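You operate a simulated robot arm through the tools that you are given. There is no shell and no other tool. Be economical: measure what you need, move in short steps, check, and stop when the job is done.

You are at the controls of a simulated two-armed robot. One attempt, no reset.

Task
On the bare end of the steel table, fold the white cloth in half, so that its two long edges meet.

The check looks at the end state, three seconds after you hand in, the way a careful person would. Anything else that was tipped, shoved, dropped, spilled or broken makes it a failure. Flat cloth is picked up by pressing the open fingertips on it (5 to 10 N) and closing them slowly along it; thin cloth reads only 2 to 8 mm in the jaws.

Robot
Two 7-joint arms with two-finger parallel grippers on one trunk, on a base that drives. Base frame: it is fixed to the floor where the robot stands at the start and does not move with it; the origin is under the middle of the robot, x ahead of it, y to its left, z up; the surface under the hand at the start is at about z = 760. Units: mm, rad, N and s.
The left shoulder is at the start at [80, 131, 947], the right one opposite. With the tool pointing down near the work surface each hand reaches from about 400 to 860 mm from the robot's upright axis, wherever it stands, measured 20 degrees to its own side. Places, roughly: bare end of the steel table [600, 200, 800]. Payload 1.57 kg a hand.
The TCP of each hand is the grasp point between the finger pads, 30 mm short of the fingertips. In the tool frame z runs along the fingers and y along their closing line. The gripper opens to 110 mm. The fingers are 24 mm wide and 12 mm thick; the gripper's body (48 by 112 mm) begins 78 mm behind the TCP.
Orientation is that of the tool frame in the base frame, as a unit quaternion [w, x, y, z]. With the fingers straight down and closing along the base's y, the tool's x points along the base's -x, its y along +y and its z along -z.

Tools
- The arms move only by the tool move_arm. It takes "left_moves", "right_moves" or both (then of equal length, played together; a hand with none holds still); each is a list of rows, each a list of 7 numbers: the turn, a rotation vector about the base's x, y, z in rad, then the shift along the base's x, y, z in mm, then the opening, from 0 (shut) to 1 (fully open). In form: [[ax, ay, az, dx, dy, dz, gripper], ...]. A call has 1 to 20 rows; each row shifts and turns the commanded pose from where the row before left it. A row lasts 0.2 s, in which the tool goes at most 50 mm and 0.15 rad; a call with a longer step from one row to the next is refused whole, and so is a gripper value outside its range. A pose out of reach is approached as far as the arm can. The call stops where the force on the tool passes 40 N (or 10 N more than at its start, if that is more) or the arm is blocked; 0.2 s more then pass. Each finger travels about 108 mm/s and halts on what it meets, pressing with about 40 N; the grip force reading is that of the motor and also rises with nothing between the fingers. The clock runs only during rows and for 0.2 s after the last one: add rows that do not move to give the fingers time. It gives the time, the measured TCP pose, the force on the tool (base axes), the opening and the grip force at its end, in the units of the frame above (readings bear some noise), with the torque about the TCP (base axes, N m) and any sound that the robot's microphone picked up, and new pictures: "views" is both (left out), scene, wrist or none (wrist: the cameras of the hands that moved).
- Cameras (640 x 400 px; columns grow to the right, rows downward): "scene" is now at [-59, 24.4, 1405]; the picture's right is [0.27, -0.96, -0.00], its down [-0.66, -0.18, -0.73] and it looks along [0.70, 0.20, -0.68] (base axes); focal length 258 px, centre (320, 200). "left" rides on the left gripper at [70, -16, -141] in its tool frame; the picture's right is [0.23, 0.97, 0.00], its down [-0.86, 0.20, -0.48] and it looks along [-0.47, 0.11, 0.88] (tool axes); focal length 222 px, centre (320, 200). "right" rides on the right gripper at [70, 16, -141] in its tool frame; the picture's right is [-0.23, 0.97, 0.00], its down [-0.86, -0.20, -0.48] and it looks along [-0.47, -0.11, 0.88] (tool axes); focal length 222 px, centre (320, 200). There is no depth. A picture from a camera that has moved, and an enlarged one, comes with that camera's place and axes in the base frame and with its lens.
- drive_base(legs): drives the robot by 1 to 6 legs, each [ahead, left, turn to the left] in mm, mm and rad, along the robot's own axes; the way and the turn of a leg run together, so that a leg with both is an arc; at most 1500 mm and 3.142 rad a leg. The arms and the cameras ride along, it lands a little off, and it stops where it bumps. It gives what a move gives, and a new picture of the scene camera.
- turn_head(pan, tilt): turns the head with the scene camera to pan (to the left, within 1.902 rad either way) and tilt (down, from -0.506 to 1.204), counted from straight ahead of the robot. It gives what a move gives, and a new picture of the scene camera.
- inspect(camera, box): a new picture of the part [left, top, right, bottom] of that camera's present view, enlarged. No time passes.
- hand_in(): hands the job in; it is judged then, once.

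Go step by step. Nothing tells you exact positions but the pictures and the camera data: compare them with the known pose of the tool, close in by small moves and look again before you grip or let go. The budget is 120 turns and 260 pictures, counting those below and the enlarged ones. Unless the task says otherwise, let go and move clear before handing in.

The tools are called after "Request:" by a JSON object that holds its "api" and its "payload". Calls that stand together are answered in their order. move_arm: Moves the arms, as the interface text tells. Its arguments: {"type":"object","properties":{"left_moves":{"type":"array","items":{"type":"array","items":{"type":"number"}}},"right_moves":{"type":"array","items":{"type":"array","items":{"type":"number"}}},"views":{"type":"string","enum":["both","scene","wrist","none"]}},"required":[]} The other tools are called the same way: drive_base (legs) drives the base; turn_head (pan, tilt) turns the head that bears the scene camera; inspect (camera, box) takes an enlarged picture of a part of a camera's view; hand_in () hands the job in.

At the start:

```text
t: 0.0
left_position: [643.7, 214.0, 965.2]
left_orientation: [0.0, 0.001, 1.0, 0.0]
left_ft_force: [-0.3, 0.5, -0.4]
left_moment: [-0.03, 0.01, 0.0]
left_finger_gap: 110.2
left_grip_force: 0.1
right_position: [641.3, -253.7, 972.7]
right_orientation: [0.0, 0.0, 1.0, 0.0]
right_ft_force: [0.5, 0.1, -0.4]
right_moment: [-0.01, 0.0, -0.01]
right_finger_gap: 109.9
right_grip_force: 0.1
robot x, y, heading: [1.1, -1.3, -0.001]
head pan, tilt: [0.271, 0.752]
```

scene: 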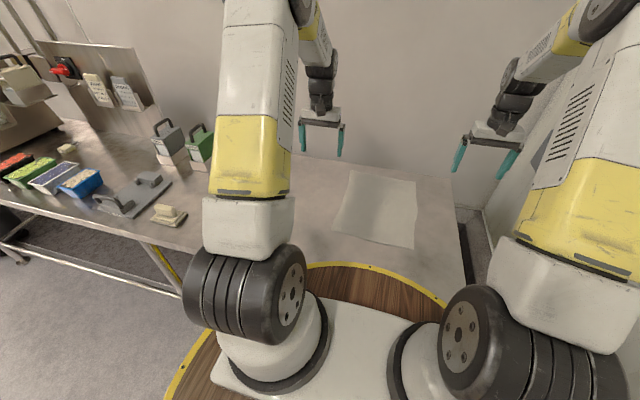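
right: 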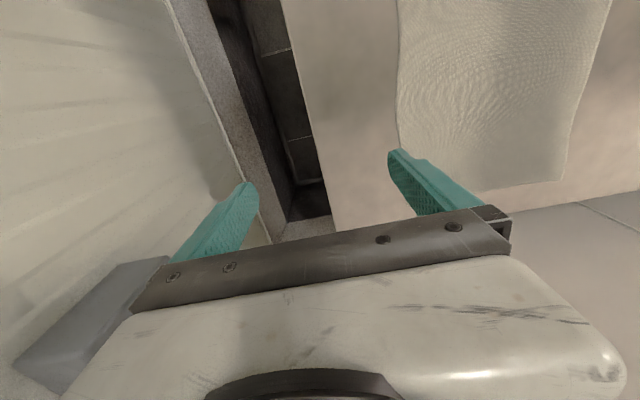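
left: 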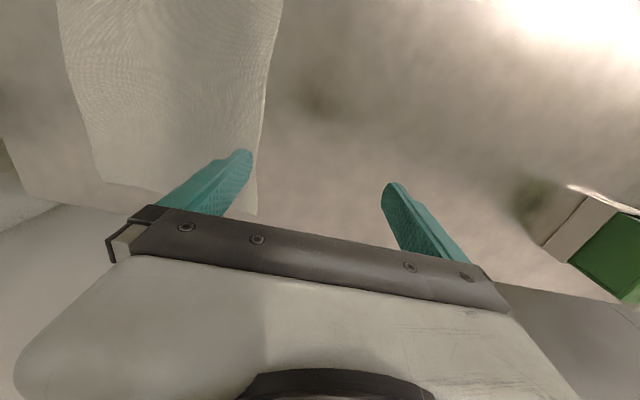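

The cloth seems to span x≈480–815 and y≈-120–140, with its long edges running along x. I'll look around before choosing a stance, checking the wall on the right and the front edge of the table.

Request:
{"api": "turn_head", "payload": {"pan": -0.5, "tilt": 0.75}}

Request:
{"api": "turn_head", "payload": {"pan": 0.0, "tilt": 0.95}}

```text
t: 1.1
left_position: [643.5, 213.3, 965.0]
left_orientation: [0.0, 0.0, 1.0, 0.0]
left_ft_force: [0.1, 0.7, -0.1]
left_moment: [-0.04, 0.04, -0.01]
left_finger_gap: 109.8
left_grip_force: 0.1
right_position: [641.9, -253.4, 972.9]
right_orientation: [0.0, 0.0, 1.0, 0.0]
right_ft_force: [0.5, 0.4, 0.4]
right_moment: [-0.01, 0.04, 0.04]
right_finger_gap: 110.1
right_grip_force: 0.0
robot x, y, heading: [-0.2, 1.1, 0.003]
head pan, tilt: [-0.499, 0.75]
camera scene: at [-66.0, -37.4, 1405.1], right [-0.48, -0.88, 0.0], down [-0.6, 0.33, -0.73], along [0.64, -0.35, -0.68], focal length 258 px, centre (320, 200)
```

scene: 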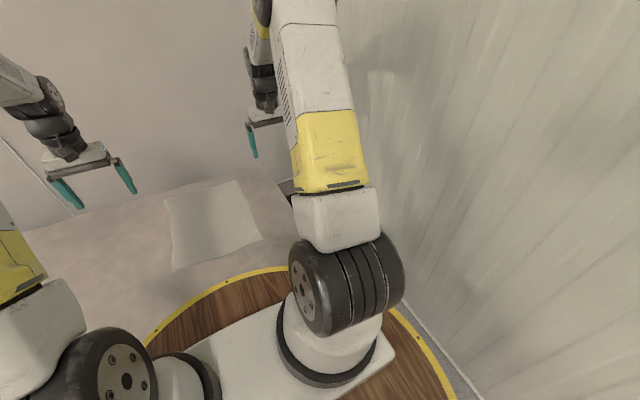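

```text
t: 2.0
left_position: [642.1, 213.1, 965.5]
left_orientation: [0.0, 0.0, 1.0, -0.001]
left_ft_force: [-0.1, 0.6, 0.3]
left_moment: [-0.02, 0.04, 0.02]
left_finger_gap: 110.2
left_grip_force: 0.0
right_position: [642.7, -252.6, 973.8]
right_orientation: [0.0, 0.0, 1.0, 0.0]
right_ft_force: [-0.7, 0.5, 0.6]
right_moment: [0.03, -0.01, -0.01]
right_finger_gap: 110.0
right_grip_force: 0.1
robot x, y, heading: [1.1, -1.1, -0.003]
head pan, tilt: [0.0, 0.949]
camera scene: at [-66.0, 2.1, 1389.6], right [0.0, -1.0, 0.0], down [-0.81, 0.0, -0.58], along [0.58, 0.0, -0.81], focal length 258 px, centre (320, 200)
```

scene: 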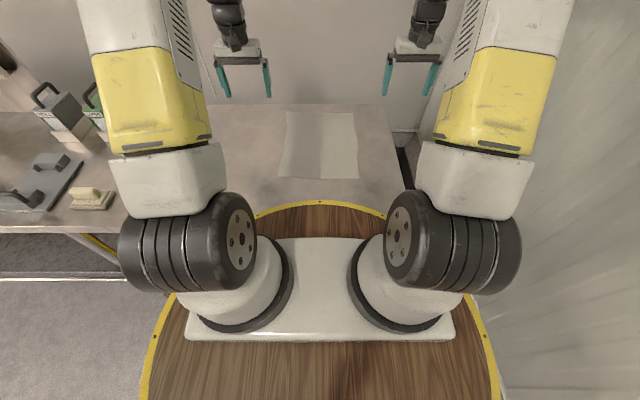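

Cloth corners come out at about (815,142), (808,-133), (463,-119) and (476,134). The long edges run along x, so I'll move the base left and turn right. That way the left arm can take the far end of the edge and the right arm the near end without crossing.

Request:
{"api": "drive_base", "payload": {"legs": [[0, 175, 0], [0, 0, -0.5]]}}

Request:
{"api": "turn_head", "payload": {"pan": 0.15, "tilt": 0.9}}

```text
t: 5.0
left_position: [665.2, 49.5, 965.2]
left_orientation: [0.0, 0.249, 0.968, 0.0]
left_ft_force: [0.4, 0.0, -0.4]
left_moment: [0.01, 0.0, 0.01]
left_finger_gap: 109.8
left_grip_force: 0.1
right_position: [439.5, -357.6, 973.4]
right_orientation: [0.0, 0.25, 0.968, 0.0]
right_ft_force: [-0.1, 0.8, 0.0]
right_moment: [-0.03, -0.01, 0.01]
right_finger_gap: 110.0
right_grip_force: 0.1
robot x, y, heading: [-0.7, 174.6, -0.503]
head pan, tilt: [0.0, 0.949]
camera scene: at [-57.7, 208.6, 1389.5], right [-0.48, -0.88, 0.0], down [-0.71, 0.39, -0.58], along [0.51, -0.28, -0.81], focal length 258 px, centre (320, 200)
```

scene: 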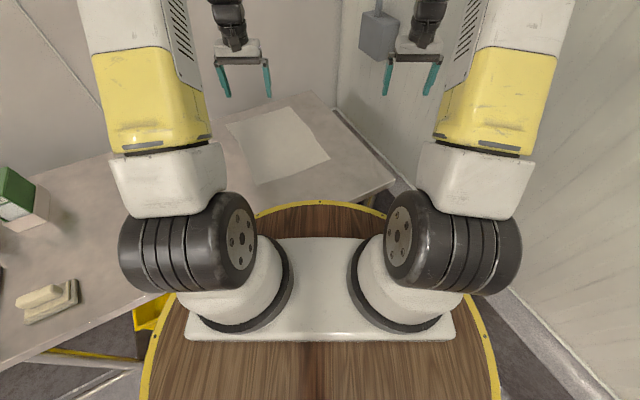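

```text
t: 5.7
left_position: [666.3, 49.8, 966.4]
left_orientation: [0.0, 0.25, 0.968, 0.001]
left_ft_force: [0.3, 1.4, -0.3]
left_moment: [-0.01, 0.02, 0.02]
left_finger_gap: 109.9
left_grip_force: 0.0
right_position: [439.9, -358.8, 972.0]
right_orientation: [0.001, 0.249, 0.968, 0.0]
right_ft_force: [1.5, 0.2, -0.3]
right_moment: [0.0, -0.01, -0.02]
right_finger_gap: 110.1
right_grip_force: 0.1
robot x, y, heading: [-0.3, 174.5, -0.508]
head pan, tilt: [0.15, 0.901]
camera scene: at [-50.6, 217.5, 1393.1], right [-0.35, -0.94, 0.0], down [-0.73, 0.27, -0.62], along [0.58, -0.22, -0.78], focal length 258 px, centre (320, 200)
```

scene: 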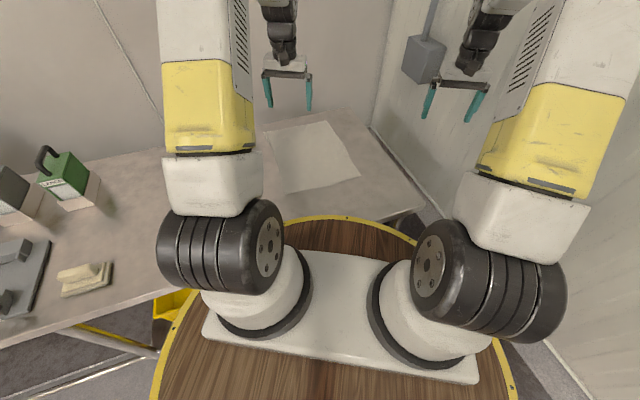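

The base is in position and the cloth is in clear view. I'll zoom in to measure its corners.

Request:
{"api": "inspect", "payload": {"camera": "scene", "box": [240, 100, 400, 200]}}

```text
4.00 times, centred on (320, 150) of scene
camera zoom: at [-50.6, 217.5, 1393.1], right [-0.35, -0.94, 0.0], down [-0.73, 0.27, -0.62], along [0.58, -0.22, -0.78], focal length 1033 px, centre (320, 400)
```

zoom: 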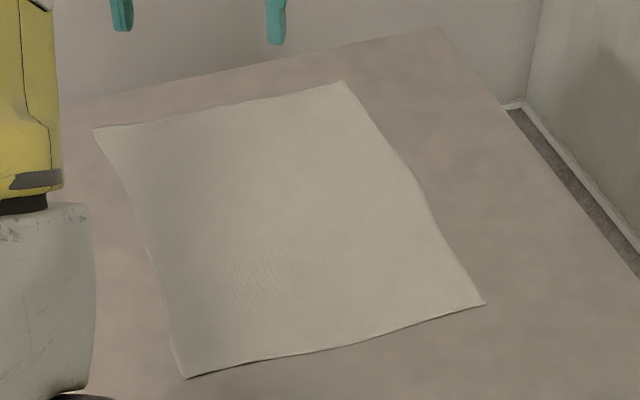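

Right edge runs from about (802,-129) to (468,-125), and left edge from (815,131) to (478,133). I'll bring both hands above the right edge with the jaws aligned to base y.

Request:
{"api": "move_arm", "payload": {"left_moves": [[0, 0, 0.0635, 13.6, -19.4, -13.2, 0.36], [0, 0, 0.0635, 13.6, -19.4, -13.2, 0.36], [0, 0, 0.0635, 13.6, -19.4, -13.2, 0.36], [0, 0, 0.0635, 13.6, -19.4, -13.2, 0.36], [0, 0, 0.0635, 13.6, -19.4, -13.2, 0.36], [0, 0, 0.0635, 13.6, -19.4, -13.2, 0.36], [0, 0, 0.0635, 13.6, -19.4, -13.2, 0.36], [0, 0, 0.0635, 13.6, -19.4, -13.2, 0.36], [0, 0, 0, 0, 0, 0, 0.36]], "right_moves": [[0, 0, 0.0635, 7.1, 32, -14, 0.36], [0, 0, 0.0635, 7.1, 32, -14, 0.36], [0, 0, 0.0635, 7.1, 32, -14, 0.36], [0, 0, 0.0635, 7.1, 32, -14, 0.36], [0, 0, 0.0635, 7.1, 32, -14, 0.36], [0, 0, 0.0635, 7.1, 32, -14, 0.36], [0, 0, 0.0635, 7.1, 32, -14, 0.36], [0, 0, 0.0635, 7.1, 32, -14, 0.36], [0, 0, 0, 0, 0, 0, 0.36]]}}

```text
t: 7.7
left_position: [774.2, -106.4, 859.9]
left_orientation: [0.0, -0.001, 1.0, 0.001]
left_ft_force: [-1.2, 0.7, -0.2]
left_moment: [0.03, -0.01, 0.02]
left_finger_gap: 39.6
left_grip_force: 0.1
right_position: [495.6, -101.1, 861.0]
right_orientation: [0.0, -0.002, 1.0, 0.0]
right_ft_force: [0.1, 0.7, 0.3]
right_moment: [0.0, 0.03, 0.0]
right_finger_gap: 39.6
right_grip_force: 0.0
robot x, y, heading: [1.2, 172.3, -0.507]
head pan, tilt: [0.15, 0.901]
camera scene: at [-50.6, 217.6, 1393.2], right [-0.35, -0.94, 0.0], down [-0.73, 0.27, -0.62], along [0.58, -0.22, -0.78], focal length 258 px, centre (320, 200)
camera right: at [425.9, -85.8, 1001.0], right [0.22, 0.97, 0.0], down [0.86, -0.2, 0.48], along [0.47, -0.11, -0.88], focal length 222 px, centre (320, 200)
camera left: at [704.7, -124.1, 1002.3], right [-0.23, 0.97, 0.0], down [0.85, 0.2, 0.48], along [0.46, 0.11, -0.88], focal length 222 px, centre (320, 200)
```

scene: 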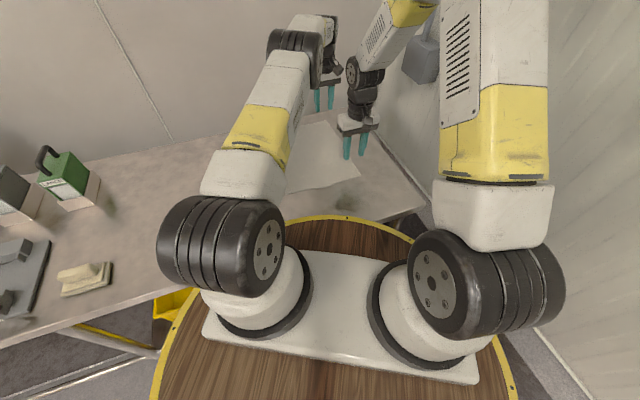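
right: 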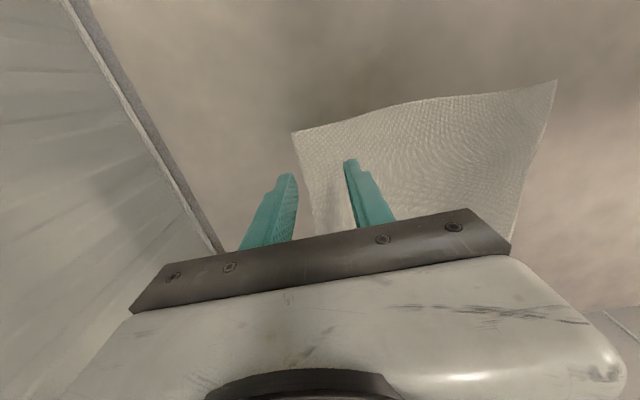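
left: 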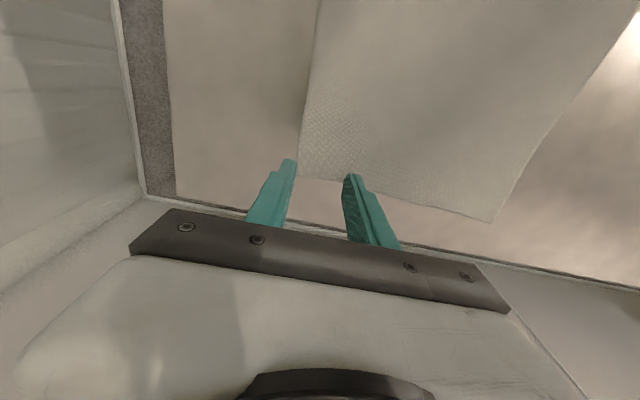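

Both wrist cameras confirm the corners, and the jaws straddle the strip just inside the right edge. I'll descend to just above contact, then press gently.

Request:
{"api": "move_arm", "payload": {"left_moves": [[0, 0, 0, 0, 0, -16, 0.36], [0, 0, 0, 0, 0, -16, 0.36], [0, 0, 0, 0, 0, -16, 0.36], [0, 0, 0, 0, 0, -12, 0.36], [0, 0, 0, 0, 0, -4, 0.36], [0, 0, 0, 0, 0, -2, 0.36], [0, 0, 0, 0, 0, -2, 0.36], [0, 0, 0, 0, 0, 0, 0.36]], "right_moves": [[0, 0, 0, 0, 0, -16, 0.36], [0, 0, 0, 0, 0, -16, 0.36], [0, 0, 0, 0, 0, -16, 0.36], [0, 0, 0, 0, 0, -12, 0.36], [0, 0, 0, 0, 0, -4, 0.36], [0, 0, 0, 0, 0, -2, 0.36], [0, 0, 0, 0, 0, -2, 0.36], [0, 0, 0, 0, 0, 0, 0.36]], "views": "wrist"}}

```text
t: 9.4
left_position: [774.1, -105.3, 793.2]
left_orientation: [0.0, -0.001, 1.0, 0.0]
left_ft_force: [0.2, 0.7, 0.2]
left_moment: [-0.01, -0.01, 0.02]
left_finger_gap: 39.3
left_grip_force: 0.1
right_position: [496.2, -103.1, 792.5]
right_orientation: [-0.001, -0.001, 1.0, 0.0]
right_ft_force: [0.5, 0.6, -0.1]
right_moment: [0.01, -0.05, -0.01]
right_finger_gap: 39.6
right_grip_force: 0.1
robot x, y, heading: [-2.9, 173.4, -0.51]
head pan, tilt: [0.15, 0.901]
camera right: at [426.3, -87.0, 933.0], right [0.22, 0.97, 0.0], down [0.86, -0.2, 0.48], along [0.47, -0.11, -0.88], focal length 222 px, centre (320, 200)
camera left: at [705.2, -123.5, 934.2], right [-0.23, 0.97, 0.0], down [0.85, 0.2, 0.48], along [0.47, 0.11, -0.88], focal length 222 px, centre (320, 200)
```

right: 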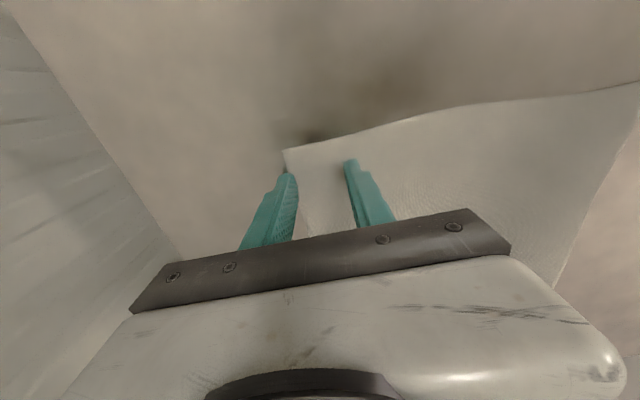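
left: 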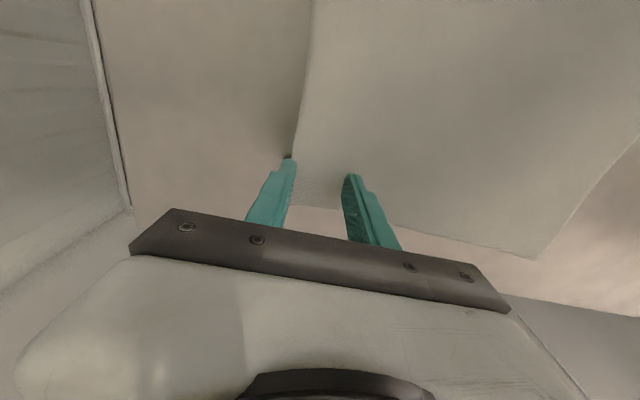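

Not in contact yet. I'll press down in small steps.

Request:
{"api": "move_arm", "payload": {"left_moves": [[0, 0, 0, 0, 0, -1, 0.36], [0, 0, 0, 0, 0, -1, 0.36], [0, 0, 0, 0, 0, -1, 0.36], [0, 0, 0, 0, 0, 0, 0.36]], "right_moves": [[0, 0, 0, 0, 0, -1, 0.36], [0, 0, 0, 0, 0, -1, 0.36], [0, 0, 0, 0, 0, -1, 0.36], [0, 0, 0, 0, 0, 0, 0.36]], "views": "none"}}

```text
t: 10.4
left_position: [774.2, -106.6, 791.2]
left_orientation: [0.002, -0.001, 1.0, 0.0]
left_ft_force: [1.2, 0.1, 14.1]
left_moment: [0.1, -0.13, 0.0]
left_finger_gap: 39.5
left_grip_force: 0.0
right_position: [496.0, -103.3, 791.2]
right_orientation: [0.003, -0.001, 1.0, -0.002]
right_ft_force: [-5.1, -0.3, 36.9]
right_moment: [0.3, 0.43, 0.06]
right_finger_gap: 39.4
right_grip_force: 0.0
robot x, y, heading: [0.7, 173.7, -0.507]
head pan, tilt: [0.15, 0.901]
```

Request:
{"api": "move_arm", "payload": {"left_moves": [[0, 0, 0, 0, 0, 0.4, 0.36], [0, 0, 0, 0, 0, 0, 0.36]], "right_moves": [[0, 0, 0, 0, 0, 1.5, 0.36], [0, 0, 0, 0, 0, 0, 0.36]], "views": "none"}}

```text
t: 11.1
left_position: [774.7, -106.3, 791.5]
left_orientation: [0.002, -0.001, 1.0, -0.001]
left_ft_force: [2.9, -0.2, 20.4]
left_moment: [0.09, -0.15, -0.01]
left_finger_gap: 39.5
left_grip_force: 0.0
right_position: [495.4, -102.4, 792.3]
right_orientation: [0.001, -0.003, 1.0, 0.0]
right_ft_force: [0.1, -2.3, 21.6]
right_moment: [0.04, 0.14, 0.02]
right_finger_gap: 39.5
right_grip_force: 0.1
robot x, y, heading: [2.4, 173.3, -0.504]
head pan, tilt: [0.15, 0.901]
```

Request:
{"api": "move_arm", "payload": {"left_moves": [[0, 0, 0, 0, 0, 0.8, 0.36], [0, 0, 0, 0, 0, 0, 0.36]], "right_moves": [[0, 0, 0, 0, 0, 0.8, 0.36], [0, 0, 0, 0, 0, 0, 0.36]], "views": "none"}}

```text
t: 11.7
left_position: [773.8, -105.8, 790.8]
left_orientation: [0.001, -0.001, 1.0, 0.0]
left_ft_force: [4.3, -0.2, 19.9]
left_moment: [0.07, -0.19, -0.02]
left_finger_gap: 39.4
left_grip_force: 0.1
right_position: [495.7, -102.1, 792.0]
right_orientation: [0.0, -0.001, 1.0, 0.0]
right_ft_force: [1.6, -1.0, 8.2]
right_moment: [-0.02, 0.02, 0.0]
right_finger_gap: 39.9
right_grip_force: 0.1
robot x, y, heading: [1.8, 173.2, -0.504]
head pan, tilt: [0.15, 0.901]
```

Request:
{"api": "move_arm", "payload": {"left_moves": [[0, 0, 0, 0, 0, 1, 0.36], [0, 0, 0, 0, 0, 0, 0.36]], "views": "none"}}

```text
t: 12.2
left_position: [775.1, -106.3, 791.8]
left_orientation: [0.0, -0.002, 1.0, 0.0]
left_ft_force: [2.2, -1.3, 14.7]
left_moment: [0.02, -0.15, -0.01]
left_finger_gap: 39.6
left_grip_force: 0.1
right_position: [495.5, -101.6, 790.8]
right_orientation: [0.0, -0.002, 1.0, 0.0]
right_ft_force: [0.7, 1.3, 3.9]
right_moment: [0.0, 0.01, 0.0]
right_finger_gap: 39.5
right_grip_force: 0.0
robot x, y, heading: [0.2, 170.8, -0.506]
head pan, tilt: [0.15, 0.901]
```

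Forces are dropping to the right range: about 5 N on the right hand, and the left will be after a small raise. Next I close slowly.

Request:
{"api": "move_arm", "payload": {"left_moves": [[0, 0, 0, 0, 0, 0.6, 0.36], [0, 0, 0, 0, 0, 0, 0.32], [0, 0, 0, 0, 0, 0, 0.28], [0, 0, 0, 0, 0, 0, 0.24], [0, 0, 0, 0, 0, 0, 0.2], [0, 0, 0, 0, 0, 0, 0.16], [0, 0, 0, 0, 0, 0, 0.12], [0, 0, 0, 0, 0, 0, 0.08], [0, 0, 0, 0, 0, 0, 0.04], [0, 0, 0, 0, 0, 0, 0], [0, 0, 0, 0, 0, 0, 0]], "right_moves": [[0, 0, 0, 0, 0, -0.2, 0.36], [0, 0, 0, 0, 0, 0, 0.32], [0, 0, 0, 0, 0, 0, 0.28], [0, 0, 0, 0, 0, 0, 0.24], [0, 0, 0, 0, 0, 0, 0.2], [0, 0, 0, 0, 0, 0, 0.16], [0, 0, 0, 0, 0, 0, 0.12], [0, 0, 0, 0, 0, 0, 0.08], [0, 0, 0, 0, 0, 0, 0.04], [0, 0, 0, 0, 0, 0, 0], [0, 0, 0, 0, 0, 0, 0]]}}

```text
t: 14.7
left_position: [775.0, -105.2, 792.2]
left_orientation: [0.0, -0.002, 1.0, 0.0]
left_ft_force: [-0.8, 0.1, 2.0]
left_moment: [0.01, 0.06, -0.02]
left_finger_gap: 1.8
left_grip_force: 23.2
right_position: [495.4, -101.4, 792.4]
right_orientation: [0.0, -0.002, 1.0, -0.001]
right_ft_force: [1.2, -0.5, 10.5]
right_moment: [0.0, 0.0, -0.03]
right_finger_gap: 8.6
right_grip_force: 27.8
robot x, y, heading: [-3.3, 177.6, -0.505]
head pan, tilt: [0.15, 0.901]
camera scene: at [-50.8, 217.7, 1393.1], right [-0.35, -0.94, 0.0], down [-0.73, 0.27, -0.62], along [0.58, -0.22, -0.78], focal length 258 px, centre (320, 200)
camera right: at [426.5, -86.8, 932.2], right [0.22, 0.97, 0.0], down [0.86, -0.2, 0.48], along [0.47, -0.11, -0.88], focal length 222 px, centre (320, 200)
camera left: at [704.7, -123.2, 933.9], right [-0.23, 0.97, 0.0], down [0.85, 0.2, 0.48], along [0.47, 0.11, -0.88], focal length 222 px, centre (320, 200)
```

scene: 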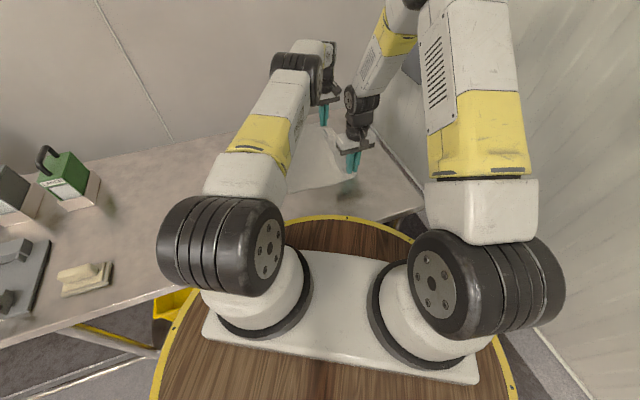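
right: 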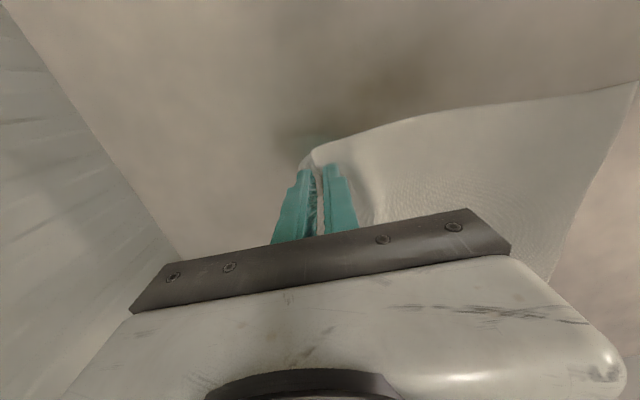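
left: 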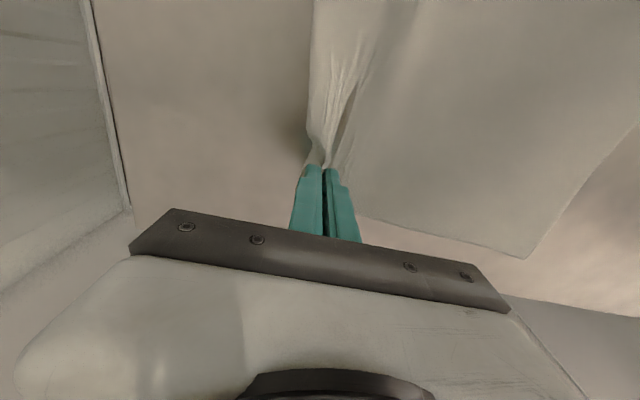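

Both hands look to have cloth, though the left gap is small. I'll lift 30 mm as a test.

Request:
{"api": "move_arm", "payload": {"left_moves": [[0, 0, 0, 0, 0, 6, 0], [0, 0, 0, 0, 0, 8, 0], [0, 0, 0, 0, 0, 8, 0], [0, 0, 0, 0, 0, 8, 0], [0, 0, 0, 0, 0, 0, 0]], "right_moves": [[0, 0, 0, 0, 0, 6, 0], [0, 0, 0, 0, 0, 8, 0], [0, 0, 0, 0, 0, 8, 0], [0, 0, 0, 0, 0, 8, 0], [0, 0, 0, 0, 0, 0, 0]]}}

Request:
{"api": "inspect", "payload": {"camera": "scene", "box": [240, 80, 432, 200]}}

```text
t: 15.8
left_position: [775.5, -106.7, 822.2]
left_orientation: [0.0, -0.002, 1.0, 0.0]
left_ft_force: [-1.0, 0.7, -0.1]
left_moment: [0.01, -0.01, -0.03]
left_finger_gap: 1.9
left_grip_force: 22.8
right_position: [496.8, -102.2, 821.8]
right_orientation: [0.0, -0.001, 1.0, -0.001]
right_ft_force: [0.3, -0.3, 0.0]
right_moment: [0.02, -0.05, -0.01]
right_finger_gap: 7.9
right_grip_force: 27.3
robot x, y, heading: [-1.3, 175.5, -0.505]
head pan, tilt: [0.15, 0.901]
camera scene: at [-50.5, 217.5, 1393.2], right [-0.35, -0.94, 0.0], down [-0.73, 0.27, -0.62], along [0.58, -0.22, -0.78], focal length 258 px, centre (320, 200)
camera right: at [426.9, -86.6, 962.2], right [0.22, 0.97, 0.0], down [0.86, -0.2, 0.48], along [0.47, -0.11, -0.88], focal length 222 px, centre (320, 200)
camera left: at [704.6, -123.5, 964.1], right [-0.23, 0.97, 0.0], down [0.85, 0.2, 0.48], along [0.47, 0.11, -0.88], focal length 222 px, centre (320, 200)
```

scene: 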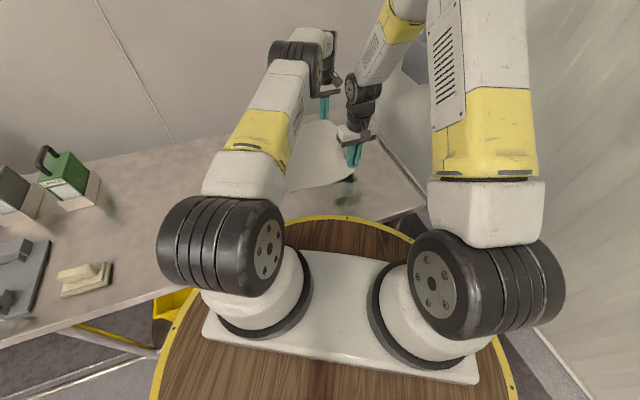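
right: 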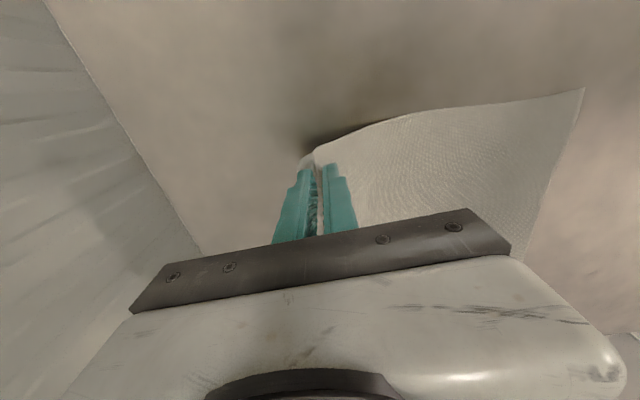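
left: 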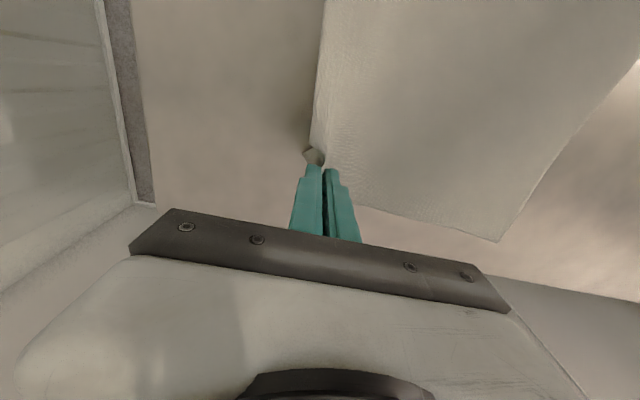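

```text
3.33 times, centred on (336, 140) of scene
camera zoom: at [-50.5, 217.5, 1393.2], right [-0.35, -0.94, 0.0], down [-0.73, 0.27, -0.62], along [0.58, -0.22, -0.78], focal length 861 px, centre (267, 400)
```

zoom: 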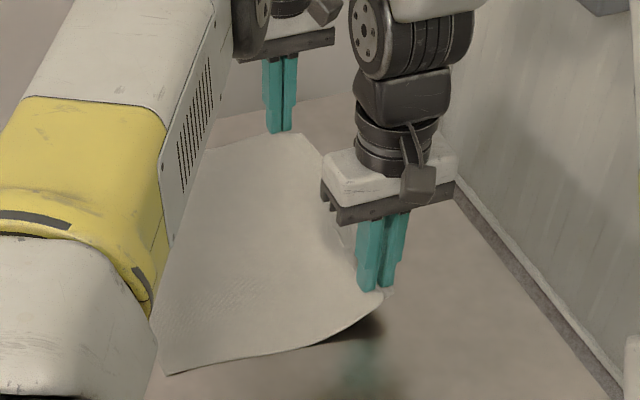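

Request:
{"api": "inspect", "payload": {"camera": "left", "box": [240, 110, 400, 210]}}

Request:
{"api": "inspect", "payload": {"camera": "scene", "box": [300, 90, 364, 130]}}

```text
4.00 times, centred on (320, 160) of left
camera zoom: at [704.6, -123.5, 964.1], right [-0.23, 0.97, 0.0], down [0.85, 0.2, 0.48], along [0.47, 0.11, -0.88], focal length 888 px, centre (320, 360)
```

zoom: 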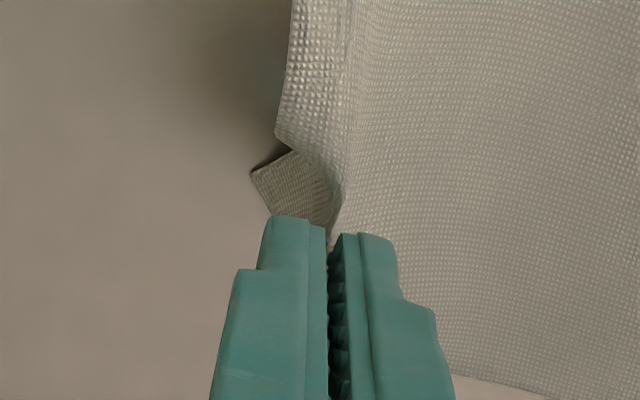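

```text
10.00 times, centred on (332, 110) of scene
camera zoom: at [-50.5, 217.5, 1393.2], right [-0.35, -0.94, 0.0], down [-0.73, 0.27, -0.62], along [0.58, -0.22, -0.78], focal length 2582 px, centre (200, 1100)
```

zoom: 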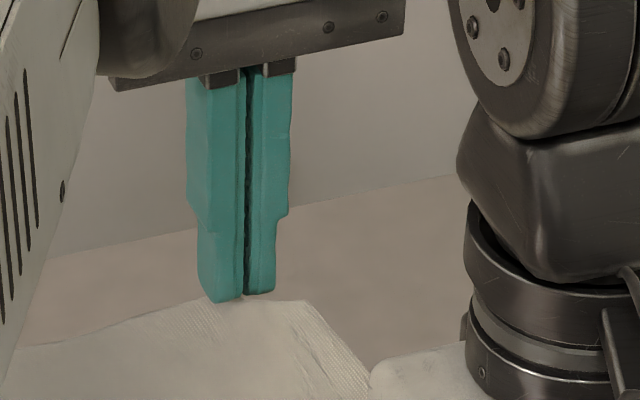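

The left hand holds only a sliver at the fingertips. I'll lower both hands, release the left and regrip it with firmer pressure.

Request:
{"api": "move_arm", "payload": {"left_moves": [[0, 0, 0, 0, 0, -8, 0], [0, 0, 0, 0, 0, -8, 0], [0, 0, 0, 0, 0, -8, 0], [0, 0, 0, 0, 0, -5, 0], [0, 0, 0, 0, 0, 0, 0.2], [0, 0, 0, 0, 0, 0, 0.45], [0, 0, 0, 0, 0, 0, 0.45], [0, 0, 0, 0, 0, 0, 0.45]], "right_moves": [[0, 0, 0, 0, 0, -8, 0], [0, 0, 0, 0, 0, -8, 0], [0, 0, 0, 0, 0, -8, 0], [0, 0, 0, 0, 0, -4, 0], [0, 0, 0, 0, 0, 0, 0], [0, 0, 0, 0, 0, 0, 0], [0, 0, 0, 0, 0, 0, 0], [0, 0, 0, 0, 0, 0, 0]], "views": "none"}}

Request:
{"api": "inspect", "payload": {"camera": "left", "box": [200, 80, 440, 230]}}

```text
t: 17.6
left_position: [775.1, -105.2, 793.1]
left_orientation: [0.0, -0.002, 1.0, 0.0]
left_ft_force: [-0.1, 0.1, 0.5]
left_moment: [0.0, 0.05, 0.02]
left_finger_gap: 49.4
left_grip_force: 0.1
right_position: [496.3, -104.0, 793.5]
right_orientation: [0.0, -0.001, 1.0, 0.0]
right_ft_force: [-0.1, -0.2, -1.1]
right_moment: [0.01, -0.01, 0.02]
right_finger_gap: 7.9
right_grip_force: 27.1
robot x, y, heading: [0.9, 175.4, -0.505]
head pan, tilt: [0.15, 0.901]
```

```text
2.67 times, centred on (320, 155) of left
camera zoom: at [704.8, -123.4, 934.8], right [-0.23, 0.97, 0.0], down [0.85, 0.2, 0.48], along [0.47, 0.11, -0.88], focal length 592 px, centre (320, 320)
```

zoom: 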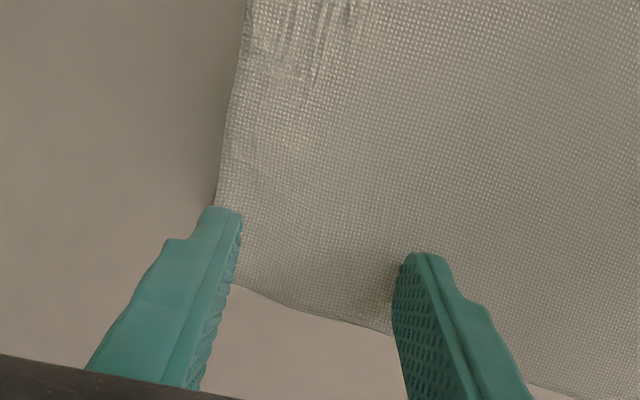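

The cloth has relaxed flat again. I'll shift the left hand 10 mm away from the corner and press again.

Request:
{"api": "move_arm", "payload": {"left_moves": [[0, 0, 0, 0, 0, 3, 0.4], [0, 0, 0, -10, 2, 0, 0.4], [0, 0, 0, 0, 0, -3, 0.4], [0, 0, 0, 0, 0, -1, 0.4], [0, 0, 0, 0, 0, -0.5, 0.4], [0, 0, 0, 0, 0, 0, 0.4], [0, 0, 0, 0, 0, 0, 0.4]], "views": "none"}}

```text
t: 19.2
left_position: [763.4, -104.3, 790.8]
left_orientation: [-0.001, -0.001, 1.0, 0.0]
left_ft_force: [0.3, 0.0, 3.4]
left_moment: [-0.06, -0.03, -0.01]
left_finger_gap: 44.1
left_grip_force: 0.5
right_position: [496.0, -103.4, 793.4]
right_orientation: [0.0, -0.002, 1.0, 0.001]
right_ft_force: [-0.4, 0.4, 0.1]
right_moment: [0.0, 0.0, 0.0]
right_finger_gap: 7.9
right_grip_force: 26.8
robot x, y, heading: [-1.0, 174.7, -0.506]
head pan, tilt: [0.15, 0.901]
```

Request:
{"api": "move_arm", "payload": {"left_moves": [[0, 0, 0, 0, 0, -0.6, 0.4], [0, 0, 0, 0, 0, 0, 0.4], [0, 0, 0, 0, 0, 0, 0.4]], "views": "none"}}

```text
t: 20.1
left_position: [763.8, -103.7, 791.7]
left_orientation: [0.0, -0.002, 1.0, 0.0]
left_ft_force: [-1.6, -1.5, 9.4]
left_moment: [-0.16, 0.0, -0.03]
left_finger_gap: 44.0
left_grip_force: 0.1
right_position: [495.8, -101.8, 794.3]
right_orientation: [0.0, -0.002, 1.0, 0.0]
right_ft_force: [-0.2, -0.5, -0.2]
right_moment: [0.0, 0.0, -0.01]
right_finger_gap: 7.7
right_grip_force: 27.1
robot x, y, heading: [1.5, 172.1, -0.503]
head pan, tilt: [0.15, 0.901]
```

Contact is 9.4 N, so I'll close slowly with a touch of extra pressure.

Request:
{"api": "move_arm", "payload": {"left_moves": [[0, 0, 0, 0, 0, 0, 0.36], [0, 0, 0, 0, 0, 0, 0.33], [0, 0, 0, 0, 0, -0.2, 0.3], [0, 0, 0, 0, 0, 0, 0.27], [0, 0, 0, 0, 0, -0.2, 0.24], [0, 0, 0, 0, 0, 0, 0.21], [0, 0, 0, 0, 0, 0, 0.18], [0, 0, 0, 0, 0, -0.2, 0.15], [0, 0, 0, 0, 0, 0, 0.12], [0, 0, 0, 0, 0, 0, 0.09], [0, 0, 0, 0, 0, 0, 0.06], [0, 0, 0, 0, 0, 0, 0.03], [0, 0, 0, 0, 0, 0, 0], [0, 0, 0, 0, 0, 0, 0]], "views": "none"}}

Request:
{"api": "inspect", "payload": {"camera": "left", "box": [200, 80, 440, 230]}}

```text
t: 23.1
left_position: [764.1, -103.8, 792.5]
left_orientation: [0.0, -0.001, 1.0, -0.001]
left_ft_force: [-0.5, -2.4, 24.2]
left_moment: [-0.15, -0.07, 0.04]
left_finger_gap: 2.4
left_grip_force: 24.3
right_position: [495.5, -102.4, 793.9]
right_orientation: [0.0, -0.001, 1.0, 0.0]
right_ft_force: [-0.7, -0.7, 0.2]
right_moment: [0.0, 0.0, 0.02]
right_finger_gap: 7.8
right_grip_force: 26.5
robot x, y, heading: [-0.8, 175.7, -0.504]
head pan, tilt: [0.15, 0.901]
```

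```text
2.67 times, centred on (320, 155) of left
camera zoom: at [693.8, -121.6, 933.3], right [-0.23, 0.97, 0.0], down [0.85, 0.2, 0.48], along [0.47, 0.11, -0.88], focal length 592 px, centre (320, 320)
```

zoom: 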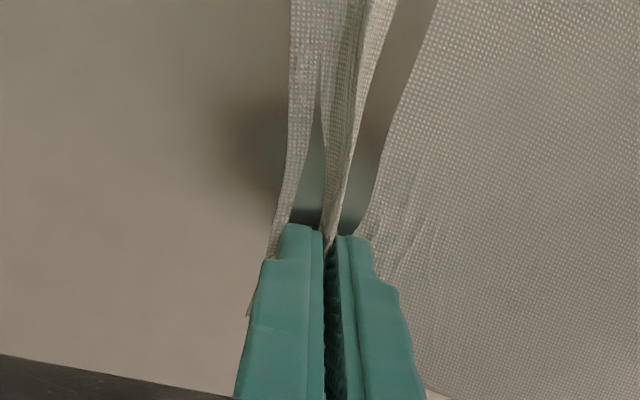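

The left hand now holds a solid ridge. I'll lift both hands together along the first half of the fold arc, then check.

Request:
{"api": "move_arm", "payload": {"left_moves": [[0, 0, 0, 0, 1.8, 13, 0], [0, 0, 0, 0, 1.8, 13, 0], [0, 0, 0, 0, 5.3, 12, 0], [0, 0, 0, 0, 5.3, 12, 0], [0, 0, 0, 0, 8.4, 10.3, 0], [0, 0, 0, 0, 8.4, 10.3, 0], [0, 0, 0, 0.2, 11, 8, 0], [0, 0, 0, 0.2, 11, 8, 0], [0, 0, 0, 0.3, 12.8, 5, 0], [0, 0, 0, 0.3, 12.8, 5, 0], [0, 0, 0, 0.3, 13.7, 1.7, 0], [0, 0, 0, 0.2, 13.7, 1.7, 0]], "right_moves": [[0, 0, 0, 0, 1.8, 13, 0], [0, 0, 0, 0, 1.8, 13, 0], [0, 0, 0, 0, 5.3, 12, 0], [0, 0, 0, 0, 5.3, 12, 0], [0, 0, 0, 0.5, 8.4, 10.3, 0], [0, 0, 0, 0.5, 8.4, 10.3, 0], [0, 0, 0, 0.5, 11, 8, 0], [0, 0, 0, 0.5, 11, 8, 0], [0, 0, 0, 0.6, 12.8, 5, 0], [0, 0, 0, 0.6, 12.8, 5, 0], [0, 0, 0, 0.6, 13.7, 1.7, 0], [0, 0, 0, 0.6, 13.7, 1.7, 0]]}}

Request:
{"api": "inspect", "payload": {"camera": "scene", "box": [240, 80, 432, 200]}}

```text
t: 25.6
left_position: [766.9, 1.5, 889.8]
left_orientation: [0.0, -0.002, 1.0, 0.0]
left_ft_force: [-0.1, 0.6, 0.5]
left_moment: [0.0, -0.02, -0.02]
left_finger_gap: 2.6
left_grip_force: 24.1
right_position: [500.6, 3.9, 893.5]
right_orientation: [0.0, -0.002, 1.0, 0.0]
right_ft_force: [0.9, 0.0, -0.5]
right_moment: [0.03, 0.02, -0.03]
right_finger_gap: 8.0
right_grip_force: 27.4
robot x, y, heading: [0.3, 176.0, -0.505]
head pan, tilt: [0.15, 0.901]
camera scene: at [-50.5, 217.4, 1393.2], right [-0.35, -0.94, 0.0], down [-0.73, 0.27, -0.62], along [0.58, -0.22, -0.78], focal length 258 px, centre (320, 200)
camera right: at [431.0, 18.9, 1034.5], right [0.22, 0.97, 0.0], down [0.86, -0.2, 0.48], along [0.47, -0.11, -0.88], focal length 222 px, centre (320, 200)
camera left: at [696.4, -15.3, 1032.1], right [-0.23, 0.97, 0.0], down [0.85, 0.2, 0.48], along [0.47, 0.11, -0.88], focal length 222 px, centre (320, 200)
```

scene: 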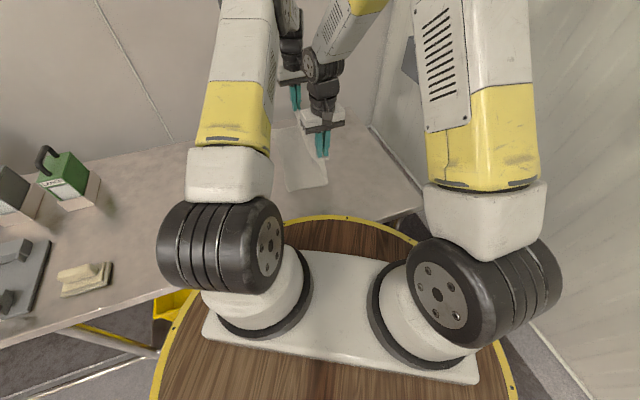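
right: 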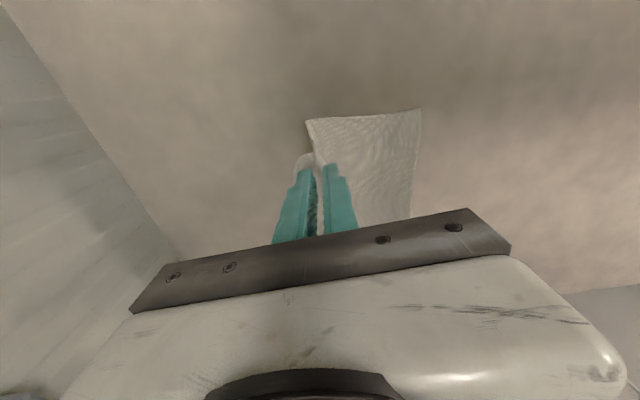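
left: 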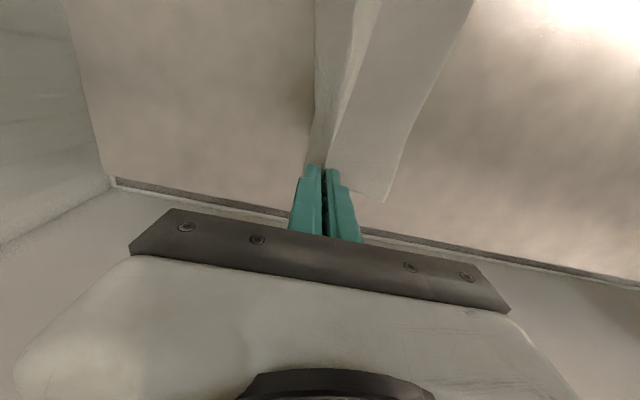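

```text
3.33 times, centred on (336, 140) of scene
camera zoom: at [-50.5, 217.4, 1393.2], right [-0.35, -0.94, 0.0], down [-0.73, 0.27, -0.62], along [0.58, -0.22, -0.78], focal length 861 px, centre (267, 400)
```

zoom: 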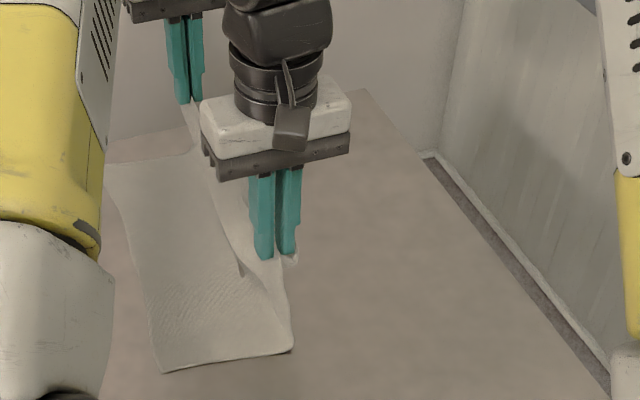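

The cloth folds up nicely, but the lower layer slid slightly. The left edge now runs from about A(823,110) to D(486,124), so I've adjusted the targets. I'll bring the edge over to just above its landing line.

Request:
{"api": "move_arm", "payload": {"left_moves": [[0, 0, 0, 0.9, 11.1, -1.6, 0], [0, 0, 0, 0.9, 11.1, -1.6, 0], [0, 0, 0, 0.9, 10.3, -4.7, 0], [0, 0, 0, 0.9, 10.3, -4.7, 0], [0, 0, 0, 0.9, 8.9, -7.4, 0], [0, 0, 0, 0.9, 8.9, -7.4, 0], [0, 0, 0, 0.9, 6.8, -9.6, 0], [0, 0, 0, 0.9, 6.8, -9.6, 0], [0, 0, 0, 0.9, 4.3, -11, 0], [0, 0, 0, 0.9, 4.3, -11, 0], [0, 0, 0, 0, 3, 0, 0]], "right_moves": [[0, 0, 0, 1.3, 12.2, -1.6, 0], [0, 0, 0, 1.3, 12.2, -1.6, 0], [0, 0, 0, 1.3, 11.4, -4.8, 0], [0, 0, 0, 1.3, 11.4, -4.8, 0], [0, 0, 0, 1.3, 9.8, -7.7, 0], [0, 0, 0, 1.3, 9.8, -7.7, 0], [0, 0, 0, 1.3, 7.4, -9.9, 0], [0, 0, 0, 1.3, 7.4, -9.9, 0], [0, 0, 0, 1.3, 4.7, -11.5, 0], [0, 0, 0, 1.3, 4.7, -11.5, 0], [0, 0, 0, 0, 3, 0, 0]]}}

Request:
{"api": "inspect", "payload": {"camera": "scene", "box": [240, 80, 432, 200]}}

```text
t: 28.1
left_position: [775.2, 87.8, 819.7]
left_orientation: [0.0, -0.002, 1.0, 0.0]
left_ft_force: [-1.4, 0.4, 0.0]
left_moment: [0.02, 0.01, 0.01]
left_finger_gap: 2.5
left_grip_force: 24.1
right_position: [512.9, 97.3, 823.1]
right_orientation: [0.0, -0.002, 1.0, 0.001]
right_ft_force: [-0.6, 0.6, 0.8]
right_moment: [0.03, 0.0, 0.0]
right_finger_gap: 7.8
right_grip_force: 26.5
robot x, y, heading: [-3.6, 177.0, -0.504]
head pan, tilt: [0.15, 0.901]
camera scene: at [-50.5, 217.6, 1393.2], right [-0.35, -0.94, 0.0], down [-0.73, 0.27, -0.62], along [0.58, -0.22, -0.78], focal length 258 px, centre (320, 200)
camera right: at [443.7, 112.9, 963.1], right [0.22, 0.97, 0.0], down [0.86, -0.2, 0.48], along [0.47, -0.11, -0.88], focal length 222 px, centre (320, 200)
camera left: at [705.0, 70.9, 963.3], right [-0.23, 0.97, 0.0], down [0.85, 0.2, 0.48], along [0.47, 0.11, -0.88], focal length 222 px, centre (320, 200)
```

scene: 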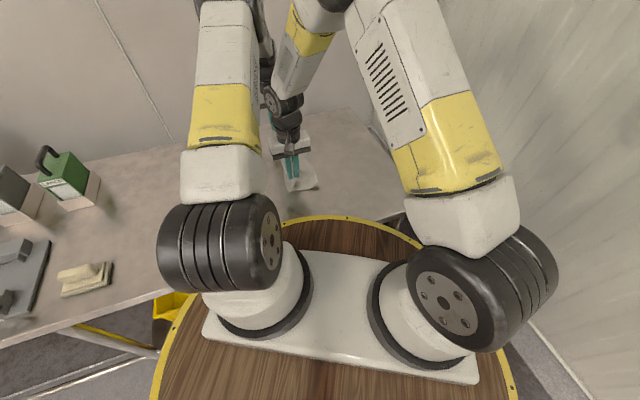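
right: 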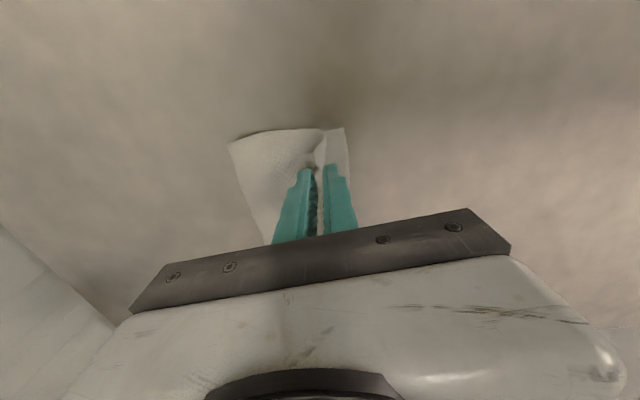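
left: 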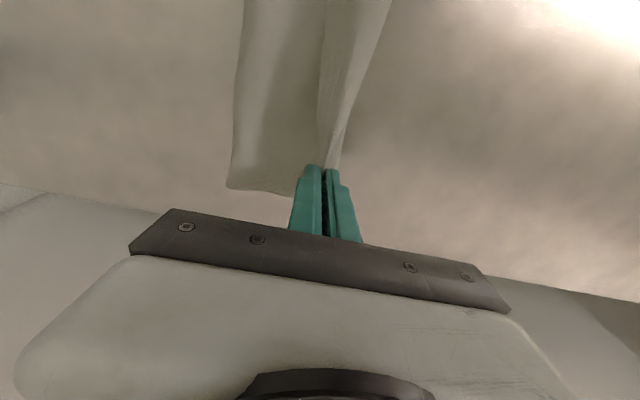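

```text
3.33 times, centred on (336, 140) of scene
camera zoom: at [-50.5, 217.6, 1393.2], right [-0.35, -0.94, 0.0], down [-0.73, 0.27, -0.62], along [0.58, -0.22, -0.78], focal length 861 px, centre (267, 400)
```

zoom: 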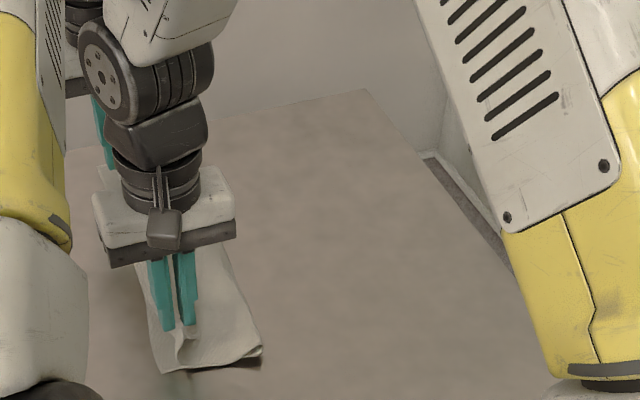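

Request:
{"api": "inspect", "payload": {"camera": "right", "box": [200, 90, 440, 240]}}

Request:
{"api": "inspect", "payload": {"camera": "left", "box": [200, 80, 440, 230]}}

```text
2.67 times, centred on (320, 165) of right
camera zoom: at [443.7, 112.9, 963.1], right [0.22, 0.97, 0.0], down [0.86, -0.2, 0.48], along [0.47, -0.11, -0.88], focal length 592 px, centre (320, 293)
```

zoom: 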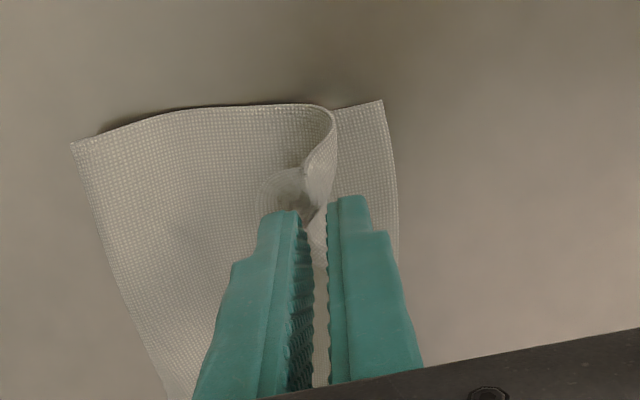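

```text
2.67 times, centred on (320, 155) of left
camera zoom: at [705.0, 70.9, 963.3], right [-0.23, 0.97, 0.0], down [0.85, 0.2, 0.48], along [0.47, 0.11, -0.88], focal length 592 px, centre (320, 320)
```

zoom: 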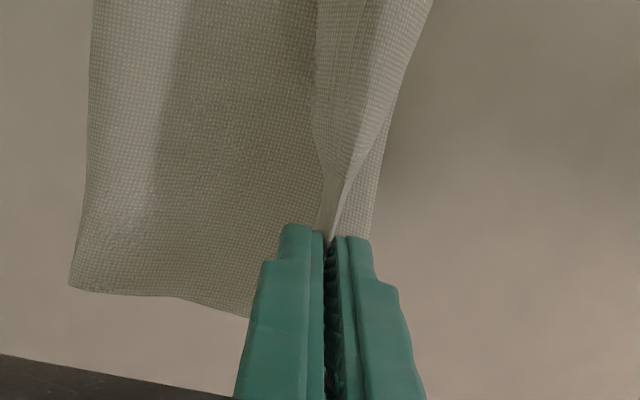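

The edge strip is curled back at the jaws, as vertical fingers will do. I'll tilt both hands so the fingers point toward -y while lowering, so the strip springs outward when released.

Request:
{"api": "move_arm", "payload": {"left_moves": [[-0.1, 0, 0, 0, 4, -2, 0], [-0.1, 0, 0, 0, 4, -2, 0], [-0.1, 0, 0, 0, 4, -2, 0], [-0.1, 0, 0, 0, 4, -3, 0], [0, 0, 0, 0, 0, 0, 0]], "right_moves": [[-0.1, 0, 0, 0, 4, -3, 0], [-0.1, 0, 0, 0, 4, -3, 0], [-0.1, 0, 0, 0, 4, -3, 0], [-0.1, 0, 0, 0, 4, -3, 0], [0, 0, 0, 0, 0, 0, 0]]}}

Request:
{"api": "inspect", "payload": {"camera": "scene", "box": [200, 60, 392, 180]}}

```text
t: 29.2
left_position: [774.1, 104.1, 812.4]
left_orientation: [0.0, -0.002, 0.98, -0.199]
left_ft_force: [0.8, 0.0, -0.4]
left_moment: [0.03, -0.02, 0.03]
left_finger_gap: 2.5
left_grip_force: 23.7
right_position: [515.6, 113.8, 811.7]
right_orientation: [0.0, -0.002, 0.98, -0.199]
right_ft_force: [-0.3, 0.8, 0.3]
right_moment: [0.01, 0.02, -0.03]
right_finger_gap: 7.8
right_grip_force: 26.9
robot x, y, heading: [0.7, 173.4, -0.504]
head pan, tilt: [0.15, 0.901]
camera scene: at [-50.5, 217.7, 1393.2], right [-0.35, -0.94, 0.0], down [-0.73, 0.27, -0.62], along [0.58, -0.22, -0.78], focal length 258 px, centre (320, 200)
camera right: at [444.1, 183.0, 933.5], right [0.22, 0.9, -0.38], down [0.86, 0.01, 0.52], along [0.47, -0.44, -0.77], focal length 222 px, centre (320, 200)
camera left: at [705.1, 143.2, 949.9], right [-0.23, 0.9, -0.38], down [0.85, 0.37, 0.36], along [0.47, -0.24, -0.85], focal length 222 px, centre (320, 200)
```

scene: 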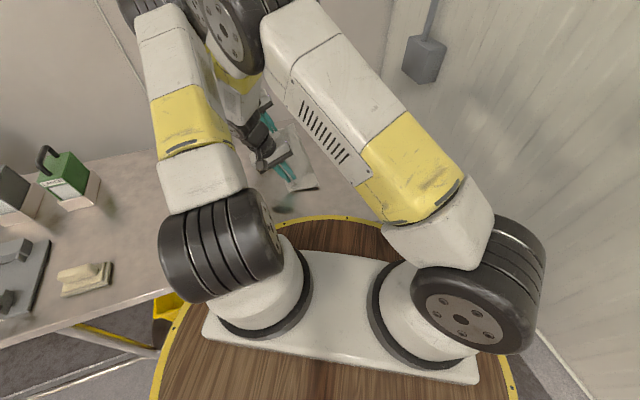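
right: 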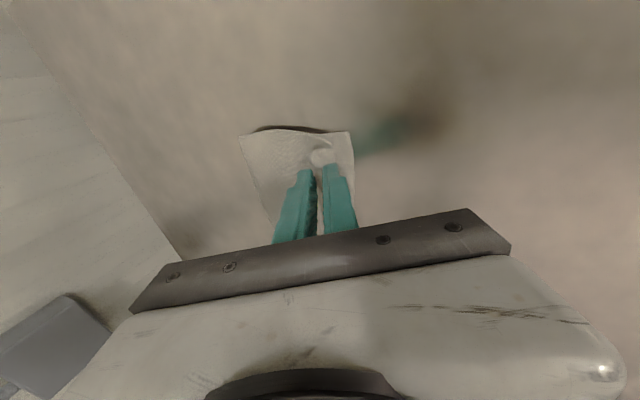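
left: 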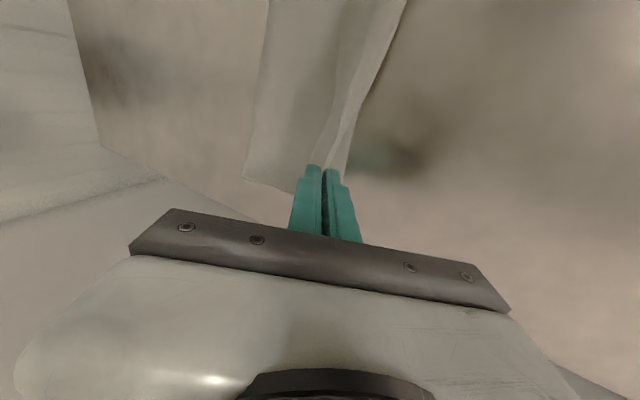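

```text
3.33 times, centred on (296, 120) of scene
camera zoom: at [-50.5, 217.7, 1393.2], right [-0.35, -0.94, 0.0], down [-0.73, 0.27, -0.62], along [0.58, -0.22, -0.78], focal length 861 px, centre (400, 467)
```

zoom: 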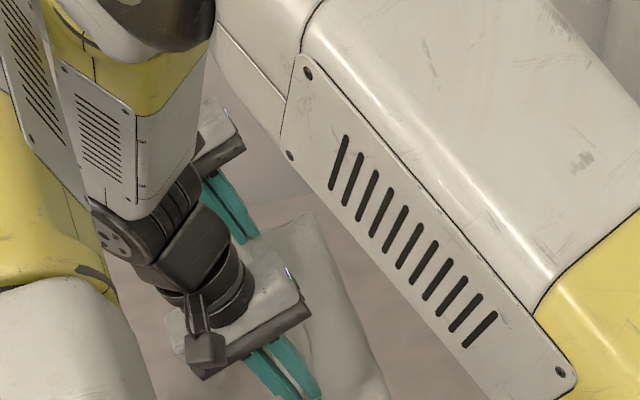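

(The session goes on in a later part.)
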